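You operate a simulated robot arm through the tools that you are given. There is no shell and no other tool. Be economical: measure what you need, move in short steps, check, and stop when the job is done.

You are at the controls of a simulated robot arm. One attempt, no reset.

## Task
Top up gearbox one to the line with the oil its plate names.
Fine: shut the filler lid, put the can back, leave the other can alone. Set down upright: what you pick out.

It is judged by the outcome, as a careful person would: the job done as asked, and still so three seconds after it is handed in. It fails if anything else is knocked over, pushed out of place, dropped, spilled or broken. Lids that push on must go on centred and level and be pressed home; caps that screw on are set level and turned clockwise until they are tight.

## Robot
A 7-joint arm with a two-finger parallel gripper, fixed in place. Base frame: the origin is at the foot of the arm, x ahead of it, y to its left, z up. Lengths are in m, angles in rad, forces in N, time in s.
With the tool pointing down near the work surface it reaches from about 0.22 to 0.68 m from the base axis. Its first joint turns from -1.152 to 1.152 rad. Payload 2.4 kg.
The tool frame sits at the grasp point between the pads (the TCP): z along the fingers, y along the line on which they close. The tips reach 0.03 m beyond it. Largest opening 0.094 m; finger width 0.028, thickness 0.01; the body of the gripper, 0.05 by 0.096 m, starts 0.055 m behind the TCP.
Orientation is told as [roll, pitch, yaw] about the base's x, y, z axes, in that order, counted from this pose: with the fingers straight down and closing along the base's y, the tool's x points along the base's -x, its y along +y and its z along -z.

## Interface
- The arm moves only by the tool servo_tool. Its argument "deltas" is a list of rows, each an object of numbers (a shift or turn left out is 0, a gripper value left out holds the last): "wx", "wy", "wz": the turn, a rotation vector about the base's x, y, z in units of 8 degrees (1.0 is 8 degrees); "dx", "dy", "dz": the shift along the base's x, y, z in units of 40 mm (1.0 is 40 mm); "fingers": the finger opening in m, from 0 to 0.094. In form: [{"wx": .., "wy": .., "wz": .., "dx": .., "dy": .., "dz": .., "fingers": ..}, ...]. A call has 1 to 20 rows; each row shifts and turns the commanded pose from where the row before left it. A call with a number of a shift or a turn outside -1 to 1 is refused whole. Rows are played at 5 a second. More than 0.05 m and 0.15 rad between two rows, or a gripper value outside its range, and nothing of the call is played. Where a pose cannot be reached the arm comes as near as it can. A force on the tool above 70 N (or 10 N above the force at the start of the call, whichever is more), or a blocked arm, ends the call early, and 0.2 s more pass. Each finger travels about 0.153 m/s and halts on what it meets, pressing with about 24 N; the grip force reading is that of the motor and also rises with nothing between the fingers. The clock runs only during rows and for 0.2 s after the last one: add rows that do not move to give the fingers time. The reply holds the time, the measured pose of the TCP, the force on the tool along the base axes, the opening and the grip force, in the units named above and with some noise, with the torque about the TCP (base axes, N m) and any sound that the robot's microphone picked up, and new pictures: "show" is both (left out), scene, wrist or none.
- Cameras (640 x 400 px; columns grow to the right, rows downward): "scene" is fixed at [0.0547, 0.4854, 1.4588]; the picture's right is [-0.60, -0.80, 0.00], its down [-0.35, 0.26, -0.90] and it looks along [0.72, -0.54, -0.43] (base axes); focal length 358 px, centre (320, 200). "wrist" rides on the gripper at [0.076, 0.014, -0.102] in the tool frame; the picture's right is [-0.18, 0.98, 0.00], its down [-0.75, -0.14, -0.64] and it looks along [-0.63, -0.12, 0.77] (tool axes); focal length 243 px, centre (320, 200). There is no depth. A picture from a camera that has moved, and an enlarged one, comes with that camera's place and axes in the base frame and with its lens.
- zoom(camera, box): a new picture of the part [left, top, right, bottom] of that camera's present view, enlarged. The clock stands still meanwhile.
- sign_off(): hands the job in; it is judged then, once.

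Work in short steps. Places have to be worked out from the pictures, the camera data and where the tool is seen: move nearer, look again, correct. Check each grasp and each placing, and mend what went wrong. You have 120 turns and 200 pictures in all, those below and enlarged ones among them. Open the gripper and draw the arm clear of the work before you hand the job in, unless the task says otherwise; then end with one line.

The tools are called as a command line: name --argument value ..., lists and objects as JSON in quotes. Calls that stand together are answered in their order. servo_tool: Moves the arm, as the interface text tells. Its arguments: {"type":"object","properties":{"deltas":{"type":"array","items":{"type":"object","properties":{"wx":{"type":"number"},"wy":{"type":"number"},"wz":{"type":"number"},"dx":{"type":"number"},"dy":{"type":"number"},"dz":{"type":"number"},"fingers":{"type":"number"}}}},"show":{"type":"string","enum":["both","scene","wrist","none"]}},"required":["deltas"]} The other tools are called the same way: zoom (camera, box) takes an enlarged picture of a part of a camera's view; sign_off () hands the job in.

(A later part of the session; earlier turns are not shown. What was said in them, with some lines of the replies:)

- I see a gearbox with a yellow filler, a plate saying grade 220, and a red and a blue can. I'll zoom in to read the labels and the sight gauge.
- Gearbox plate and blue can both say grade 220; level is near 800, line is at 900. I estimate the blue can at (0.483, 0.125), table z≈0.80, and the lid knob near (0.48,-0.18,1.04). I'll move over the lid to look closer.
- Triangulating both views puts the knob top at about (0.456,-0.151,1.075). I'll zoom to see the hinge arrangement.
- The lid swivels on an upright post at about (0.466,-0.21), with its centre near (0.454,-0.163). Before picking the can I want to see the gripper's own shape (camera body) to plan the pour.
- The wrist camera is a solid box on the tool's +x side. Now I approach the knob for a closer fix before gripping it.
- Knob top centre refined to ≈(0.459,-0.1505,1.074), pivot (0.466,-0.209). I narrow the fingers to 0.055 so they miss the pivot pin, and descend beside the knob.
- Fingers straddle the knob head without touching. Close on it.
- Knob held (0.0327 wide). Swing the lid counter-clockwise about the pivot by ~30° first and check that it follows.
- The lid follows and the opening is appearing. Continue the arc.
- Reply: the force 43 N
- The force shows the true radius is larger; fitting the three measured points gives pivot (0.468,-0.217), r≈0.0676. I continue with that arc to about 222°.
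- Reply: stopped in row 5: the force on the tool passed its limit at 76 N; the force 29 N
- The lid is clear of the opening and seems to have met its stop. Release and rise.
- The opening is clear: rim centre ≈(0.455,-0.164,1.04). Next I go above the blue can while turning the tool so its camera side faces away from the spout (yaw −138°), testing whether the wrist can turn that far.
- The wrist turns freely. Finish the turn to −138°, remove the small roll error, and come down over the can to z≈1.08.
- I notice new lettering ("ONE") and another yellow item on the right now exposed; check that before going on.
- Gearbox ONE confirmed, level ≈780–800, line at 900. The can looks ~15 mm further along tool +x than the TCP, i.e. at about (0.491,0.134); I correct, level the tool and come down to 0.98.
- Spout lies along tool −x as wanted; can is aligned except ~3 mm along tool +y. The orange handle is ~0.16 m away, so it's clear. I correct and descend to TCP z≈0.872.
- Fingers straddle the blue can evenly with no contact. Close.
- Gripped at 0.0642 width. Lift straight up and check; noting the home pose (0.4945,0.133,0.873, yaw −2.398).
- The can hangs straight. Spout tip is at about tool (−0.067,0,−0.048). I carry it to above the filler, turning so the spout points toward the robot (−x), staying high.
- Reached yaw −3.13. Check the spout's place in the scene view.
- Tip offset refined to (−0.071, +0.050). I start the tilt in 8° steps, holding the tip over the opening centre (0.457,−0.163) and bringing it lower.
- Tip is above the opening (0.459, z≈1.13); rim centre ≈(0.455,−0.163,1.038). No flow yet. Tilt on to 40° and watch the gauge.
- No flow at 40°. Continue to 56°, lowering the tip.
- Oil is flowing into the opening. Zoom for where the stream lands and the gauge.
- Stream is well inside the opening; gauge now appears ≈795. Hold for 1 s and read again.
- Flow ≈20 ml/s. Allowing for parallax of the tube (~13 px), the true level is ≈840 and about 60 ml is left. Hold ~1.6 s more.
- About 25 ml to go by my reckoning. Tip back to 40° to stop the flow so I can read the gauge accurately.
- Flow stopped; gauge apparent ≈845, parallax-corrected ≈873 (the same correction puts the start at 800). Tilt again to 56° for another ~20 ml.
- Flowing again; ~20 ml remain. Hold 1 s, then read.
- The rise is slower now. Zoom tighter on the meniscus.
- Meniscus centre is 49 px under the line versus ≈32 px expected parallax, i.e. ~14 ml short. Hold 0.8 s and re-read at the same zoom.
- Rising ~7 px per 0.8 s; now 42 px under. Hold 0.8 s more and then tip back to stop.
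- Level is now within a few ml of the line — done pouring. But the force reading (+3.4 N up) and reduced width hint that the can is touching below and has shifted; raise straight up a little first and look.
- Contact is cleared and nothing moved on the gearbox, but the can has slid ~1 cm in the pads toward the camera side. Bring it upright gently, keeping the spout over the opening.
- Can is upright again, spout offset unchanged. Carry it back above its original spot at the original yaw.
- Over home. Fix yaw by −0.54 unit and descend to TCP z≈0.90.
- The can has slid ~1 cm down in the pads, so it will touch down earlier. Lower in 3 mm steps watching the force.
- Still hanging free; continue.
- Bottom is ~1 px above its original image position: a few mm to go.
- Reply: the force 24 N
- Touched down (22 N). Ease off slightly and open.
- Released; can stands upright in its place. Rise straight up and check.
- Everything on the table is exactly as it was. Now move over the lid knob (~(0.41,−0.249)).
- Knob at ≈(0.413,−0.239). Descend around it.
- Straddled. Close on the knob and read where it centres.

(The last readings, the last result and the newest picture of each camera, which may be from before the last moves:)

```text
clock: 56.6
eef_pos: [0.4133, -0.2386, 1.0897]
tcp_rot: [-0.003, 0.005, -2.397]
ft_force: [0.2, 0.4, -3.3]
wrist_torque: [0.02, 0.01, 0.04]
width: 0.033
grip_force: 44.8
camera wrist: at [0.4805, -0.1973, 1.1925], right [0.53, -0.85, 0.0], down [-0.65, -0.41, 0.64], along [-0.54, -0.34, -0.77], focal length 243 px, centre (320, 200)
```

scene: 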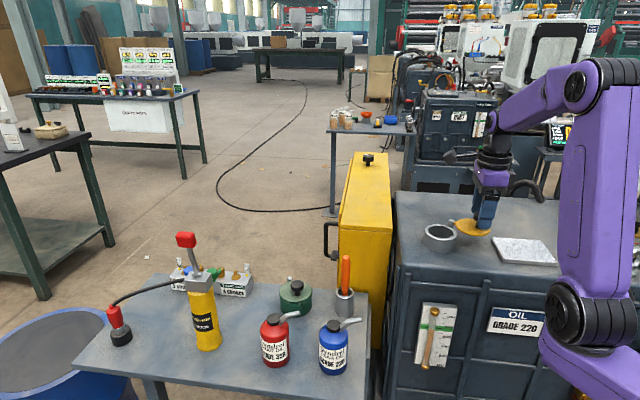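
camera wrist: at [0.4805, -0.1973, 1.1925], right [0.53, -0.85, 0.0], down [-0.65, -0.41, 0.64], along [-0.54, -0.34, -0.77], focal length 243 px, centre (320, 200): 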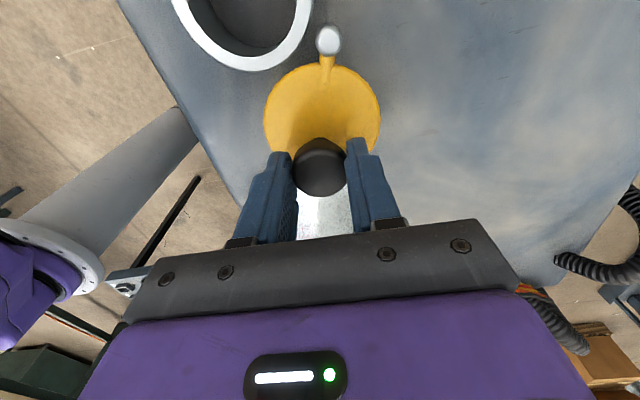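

Knob held with little side force. Swing back clockwise toward the known closed position (0.460,−0.150); first half.

servo_tool --deltas '[{"dx": -0.07, "dy": 0.19, "wz": -0.5}, {"dx": -0.078, "dy": 0.183, "wz": -0.5}, {"dx": -0.03, "dy": 0.2, "wz": -0.5}, {"dx": -0.025, "dy": 0.205, "wz": -0.5}, {"dx": 0.03, "dy": 0.205, "wz": -0.5}, {"dx": 0.04, "dy": 0.205, "wz": -0.5}, {}]' --show "wrist"

```text
clock: 58.2
eef_pos: [0.4076, -0.1906, 1.0899]
tcp_rot: [-0.002, 0.006, -2.819]
ft_force: [-0.1, -10.2, 3.8]
wrist_torque: [-0.39, 0.22, -0.65]
width: 0.0331
grip_force: 45.2
camera wrist: at [0.4857, -0.1804, 1.1926], right [0.14, -0.99, 0.0], down [-0.76, -0.11, 0.64], along [-0.63, -0.09, -0.77], focal length 243 px, centre (320, 200)
```

wrist: 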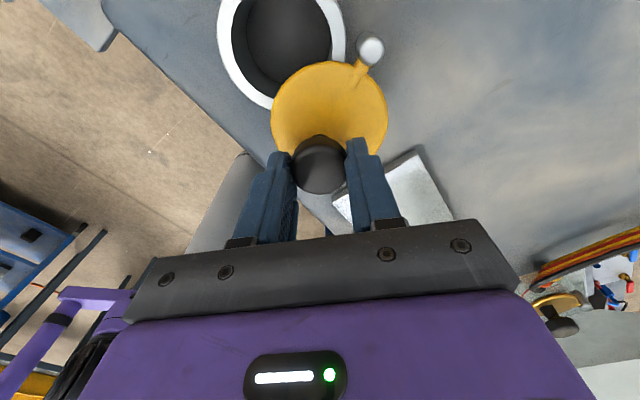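

The lid follows with modest force. Continue to the closed position.

servo_tool --deltas '[{"dx": 0.09, "dy": 0.19, "wz": -0.45}, {"dx": 0.1, "dy": 0.18, "wz": -0.45}, {"dx": 0.14, "dy": 0.16, "wz": -0.45}, {"dx": 0.14, "dy": 0.15, "wz": -0.45}, {"dx": 0.17, "dy": 0.115, "wz": -0.4}, {"dx": 0.18, "dy": 0.11, "wz": -0.4}, {"dx": 0.16, "dy": 0.05, "wz": -0.2}, {"dx": 0.16, "dy": 0.04}, {"dx": 0.15, "dy": 0.03}, {}]'

zoom --camera "scene" --box '[400, 180, 500, 260]'

```text
clock: 60.4
eef_pos: [0.4582, -0.1504, 1.0891]
tcp_rot: [0.001, 0.003, 3.075]
ft_force: [-8.4, -11.8, -0.5]
wrist_torque: [-0.26, 0.5, -0.5]
width: 0.0329
grip_force: 45.0
camera wrist: at [0.5356, -0.1695, 1.1925], right [-0.25, -0.97, 0.0], down [-0.75, 0.19, 0.64], along [-0.62, 0.16, -0.77], focal length 243 px, centre (320, 200)
```

scene: 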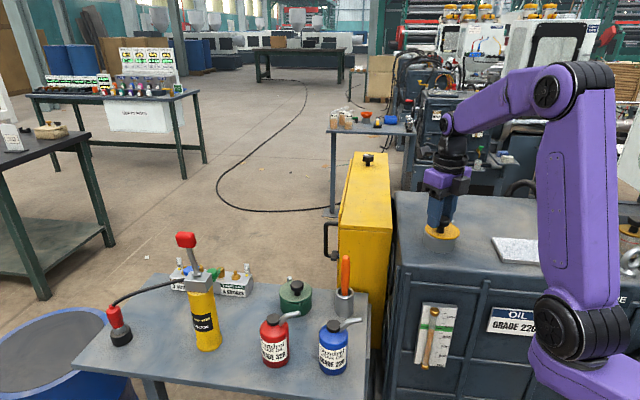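
wrist: 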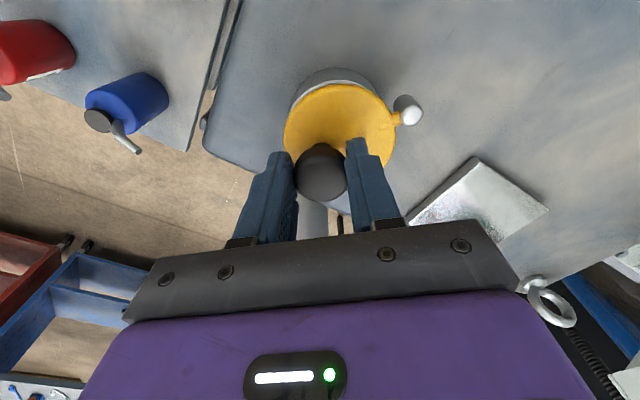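

```text
5.00 times, centred on (450, 220) of scene
camera zoom: at [0.0544, 0.485, 1.459], right [-0.6, -0.8, 0.0], down [-0.35, 0.26, -0.9], along [0.72, -0.54, -0.43], focal length 1788 px, centre (-330, 100)
```

zoom: 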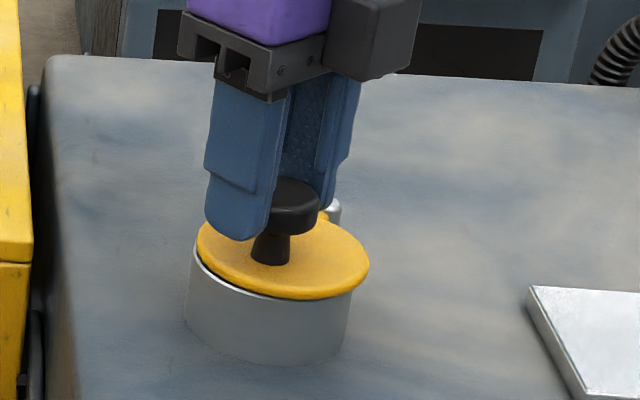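

Lid is nearly shut but still ~6 mm short. Nudge on along the arc.

servo_tool --deltas '[{"dx": 0.08}, {"dx": 0.08}, {"dx": 0.05}, {}]'

zoom --camera "scene" --box '[400, 200, 480, 260]'

```text
clock: 61.4
eef_pos: [0.4645, -0.1498, 1.0885]
tcp_rot: [-0.002, -0.003, 3.075]
ft_force: [-29.7, -2.7, 4.9]
wrist_torque: [-0.05, 0.28, -0.09]
width: 0.0328
grip_force: 44.8
camera wrist: at [0.5422, -0.1693, 1.1917], right [-0.25, -0.97, 0.0], down [-0.74, 0.19, 0.64], along [-0.62, 0.16, -0.76], focal length 243 px, centre (320, 200)
```

scene: 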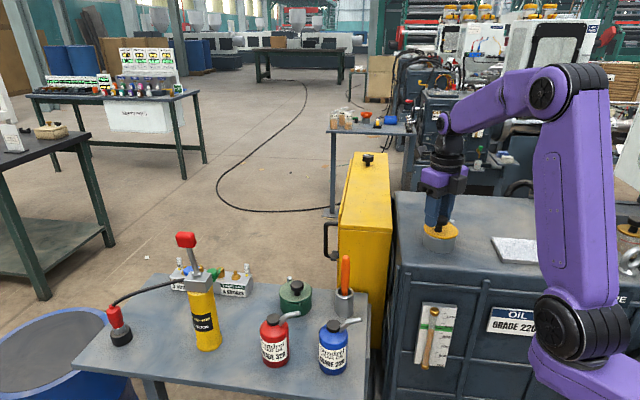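
wrist: 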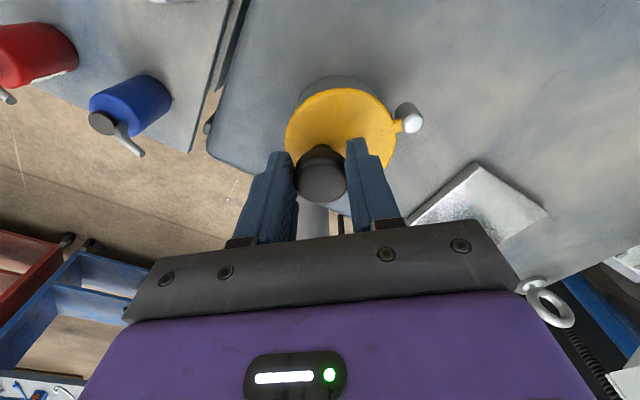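

```text
6.67 times, centred on (440, 230) of scene
camera zoom: at [0.0536, 0.4853, 1.4589], right [-0.6, -0.8, 0.0], down [-0.35, 0.26, -0.9], along [0.72, -0.54, -0.43], focal length 2384 px, centre (-480, 0)
```

zoom: 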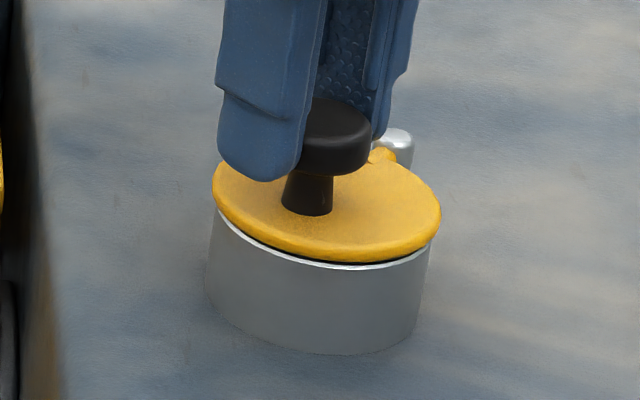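

Lid now matches its original shut position and is against its stop. Ease off and release, then rise.

servo_tool --deltas '[{"dx": -0.05}, {"fingers": 0.055}, {}, {}, {"dz": 0.6}, {"dz": 1}, {"dz": 1}, {"dz": 1}, {}]'

zoom --camera "scene" --box '[400, 200, 480, 260]'

zoom --camera "wrist" --box '[240, 40, 440, 200]'

zoom --camera "scene" --box '[415, 310, 455, 345]'

```text
clock: 63.4
eef_pos: [0.4666, -0.1511, 1.2341]
tcp_rot: [0.0, 0.006, 3.075]
ft_force: [-0.5, -0.4, -0.5]
wrist_torque: [-0.01, 0.03, 0.0]
width: 0.0552
grip_force: 0.1
camera wrist: at [0.5426, -0.1698, 1.3363], right [-0.25, -0.97, 0.0], down [-0.75, 0.19, 0.64], along [-0.62, 0.16, -0.77], focal length 243 px, centre (320, 200)
```

scene: 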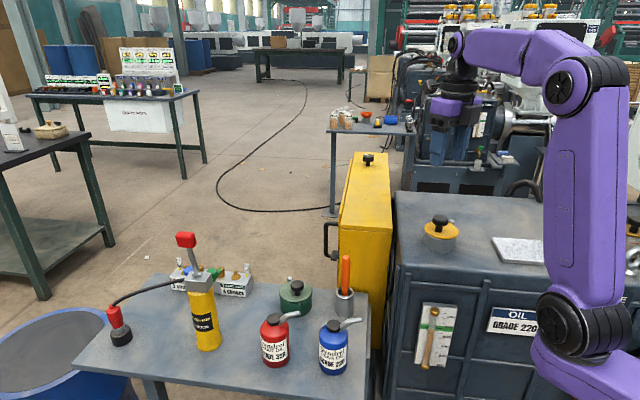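
wrist: 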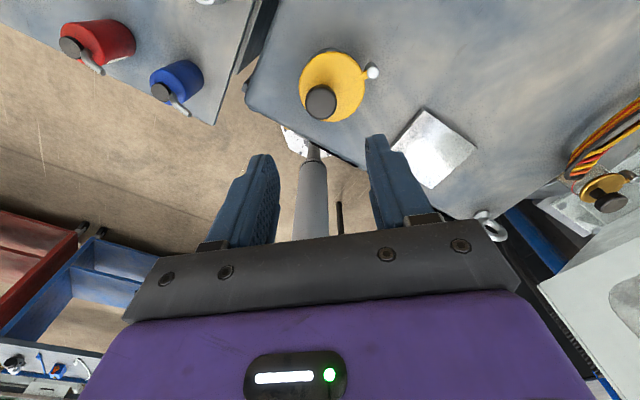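

```text
6.67 times, centred on (440, 230) of scene
camera zoom: at [0.0547, 0.4854, 1.4588], right [-0.6, -0.8, 0.0], down [-0.35, 0.26, -0.9], along [0.72, -0.54, -0.43], focal length 2384 px, centre (-480, 0)
```

zoom: 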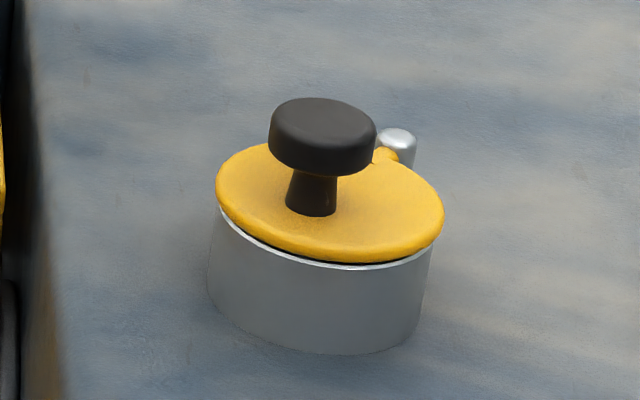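

```text
2.50 times, centred on (340, 120) of wrist
camera zoom: at [0.5426, -0.1698, 1.3363], right [-0.25, -0.97, 0.0], down [-0.75, 0.19, 0.64], along [-0.62, 0.16, -0.77], focal length 606 px, centre (270, 400)
```

zoom: 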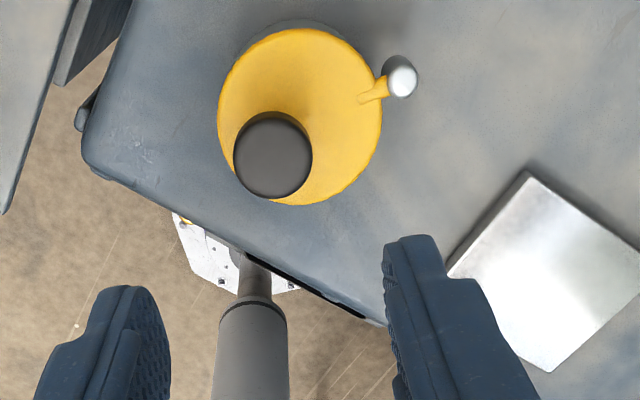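

```text
11.43 times, centred on (435, 328) of scene
camera zoom: at [0.0547, 0.4854, 1.4588], right [-0.6, -0.8, 0.0], down [-0.35, 0.26, -0.9], along [0.72, -0.54, -0.43], focal length 4086 px, centre (-994, -1257)
```

zoom: 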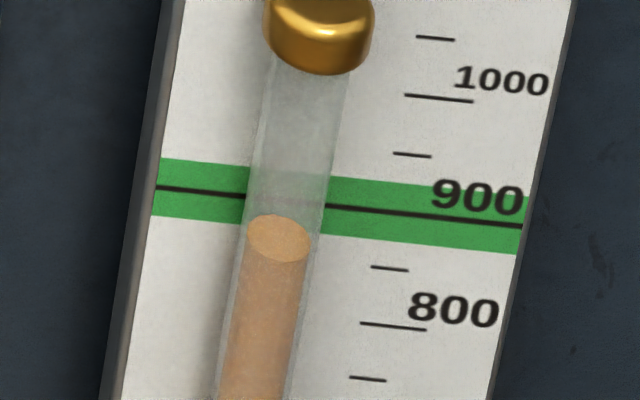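

Lid is back exactly as at the start. To double-check the level against parallax I'll view the gauge from another elevation with the wrist camera; turn the wrist back to natural yaw while moving clear.

servo_tool --deltas '[{"wz": 1}, {"wz": 1}, {"wz": 1}, {"wz": 1}, {"wz": 1}, {"wz": 1}, {"wz": 1}, {"wz": 1}, {"wz": 1, "dy": 0.3}, {"wz": 1, "dy": 0.4}, {"wz": 1, "dy": 0.5, "dx": -0.2}, {"wz": 1, "dy": 0.6, "dx": -0.2}, {"wz": 1, "dy": 0.6, "dx": -0.2}, {"wz": 1, "dy": 0.6, "dx": -0.3}, {"wz": 1, "dy": 0.6, "dx": -0.3}, {"wz": 1, "dy": 0.6, "dx": -0.3}, {"wz": 1, "dy": 0.6, "dx": -0.3}, {"wz": 1, "dy": 0.6, "dx": -0.3}, {"wz": 1, "dy": 0.6, "dx": -0.3}, {"wz": 1, "dy": 0.3, "dx": -0.3}]' --show "wrist"

servo_tool --deltas '[{"wz": 1}, {"wz": 1}, {"wz": 1, "dz": -0.3}, {}]'

```text
clock: 67.6
eef_pos: [0.358, 0.1011, 1.232]
tcp_rot: [-0.001, 0.005, -0.411]
ft_force: [0.1, -0.1, 1.0]
wrist_torque: [0.03, -0.01, 0.0]
width: 0.0546
grip_force: 0.1
camera wrist: at [0.2957, 0.1458, 1.336], right [0.56, 0.83, 0.0], down [0.64, -0.43, 0.64], along [0.53, -0.36, -0.77], focal length 243 px, centre (320, 200)
```

wrist: 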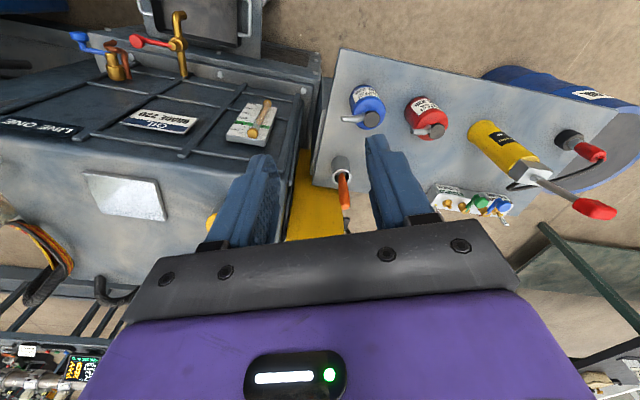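

```text
clock: 68.6
eef_pos: [0.3574, 0.1028, 1.2201]
tcp_rot: [0.0, 0.005, 0.007]
ft_force: [-0.7, 0.4, 0.5]
wrist_torque: [0.01, 0.02, 0.02]
width: 0.0551
grip_force: 0.0
camera wrist: at [0.2838, 0.1157, 1.3241], right [0.18, 0.98, 0.0], down [0.76, -0.14, 0.64], along [0.63, -0.12, -0.77], focal length 243 px, centre (320, 200)
```

scene: 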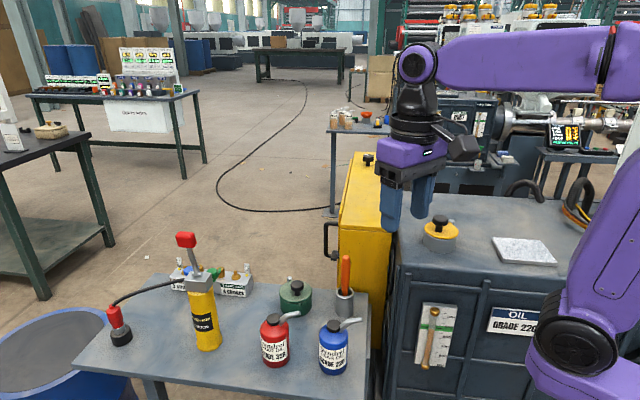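
wrist: 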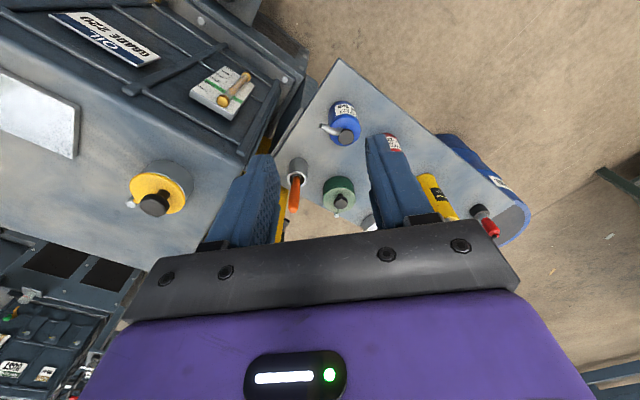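

The gauge is in view from a steeper angle; zoom on it.

zoom --camera "wrist" --box '[185, 60, 265, 125]'

```text
6.15 times, centred on (225, 92) of wrist
camera zoom: at [0.2838, 0.1157, 1.3241], right [0.18, 0.98, 0.0], down [0.76, -0.14, 0.64], along [0.63, -0.12, -0.77], focal length 1493 px, centre (905, 862)
```

zoom: 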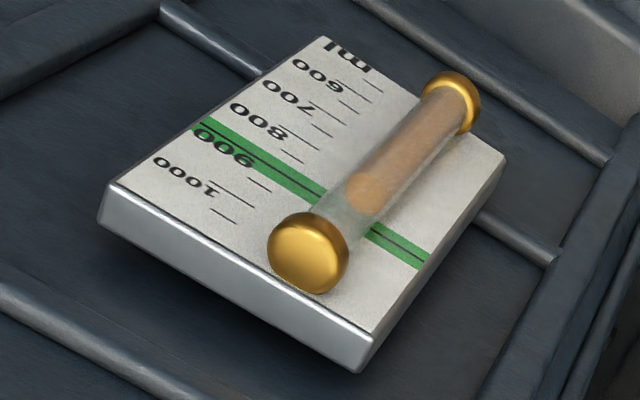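

Combining the two elevations gives a tube stand-off of ~12 mm and a true level of about 900–905 ml, on the line. The can is home, the lid is shut and the other can was not touched; I open the gripper, rise a little, and hand in.

servo_tool --deltas '[{"fingers": 0.094, "dz": 0.8}, {"dz": 0.8}, {}, {}, {}]' --show "scene"

```text
clock: 69.8
eef_pos: [0.3582, 0.1009, 1.2846]
tcp_rot: [0.0, 0.005, 0.004]
ft_force: [0.2, 0.4, 0.9]
wrist_torque: [-0.03, 0.01, 0.02]
width: 0.0943
grip_force: 0.1
```

scene: 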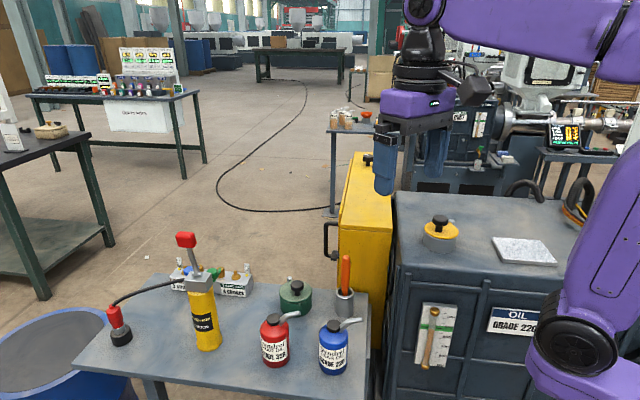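

The scene is as it should be and the arm is clear; handing in.

sign_off

```text
The job is handed in.
```

Gearbox one is topped up to the 900 ml line (my gauge reading is about 900–905 ml) with the grade 220 oil its plate names; the filler lid is shut, the blue can is back upright in its place, and the red can was not touched.
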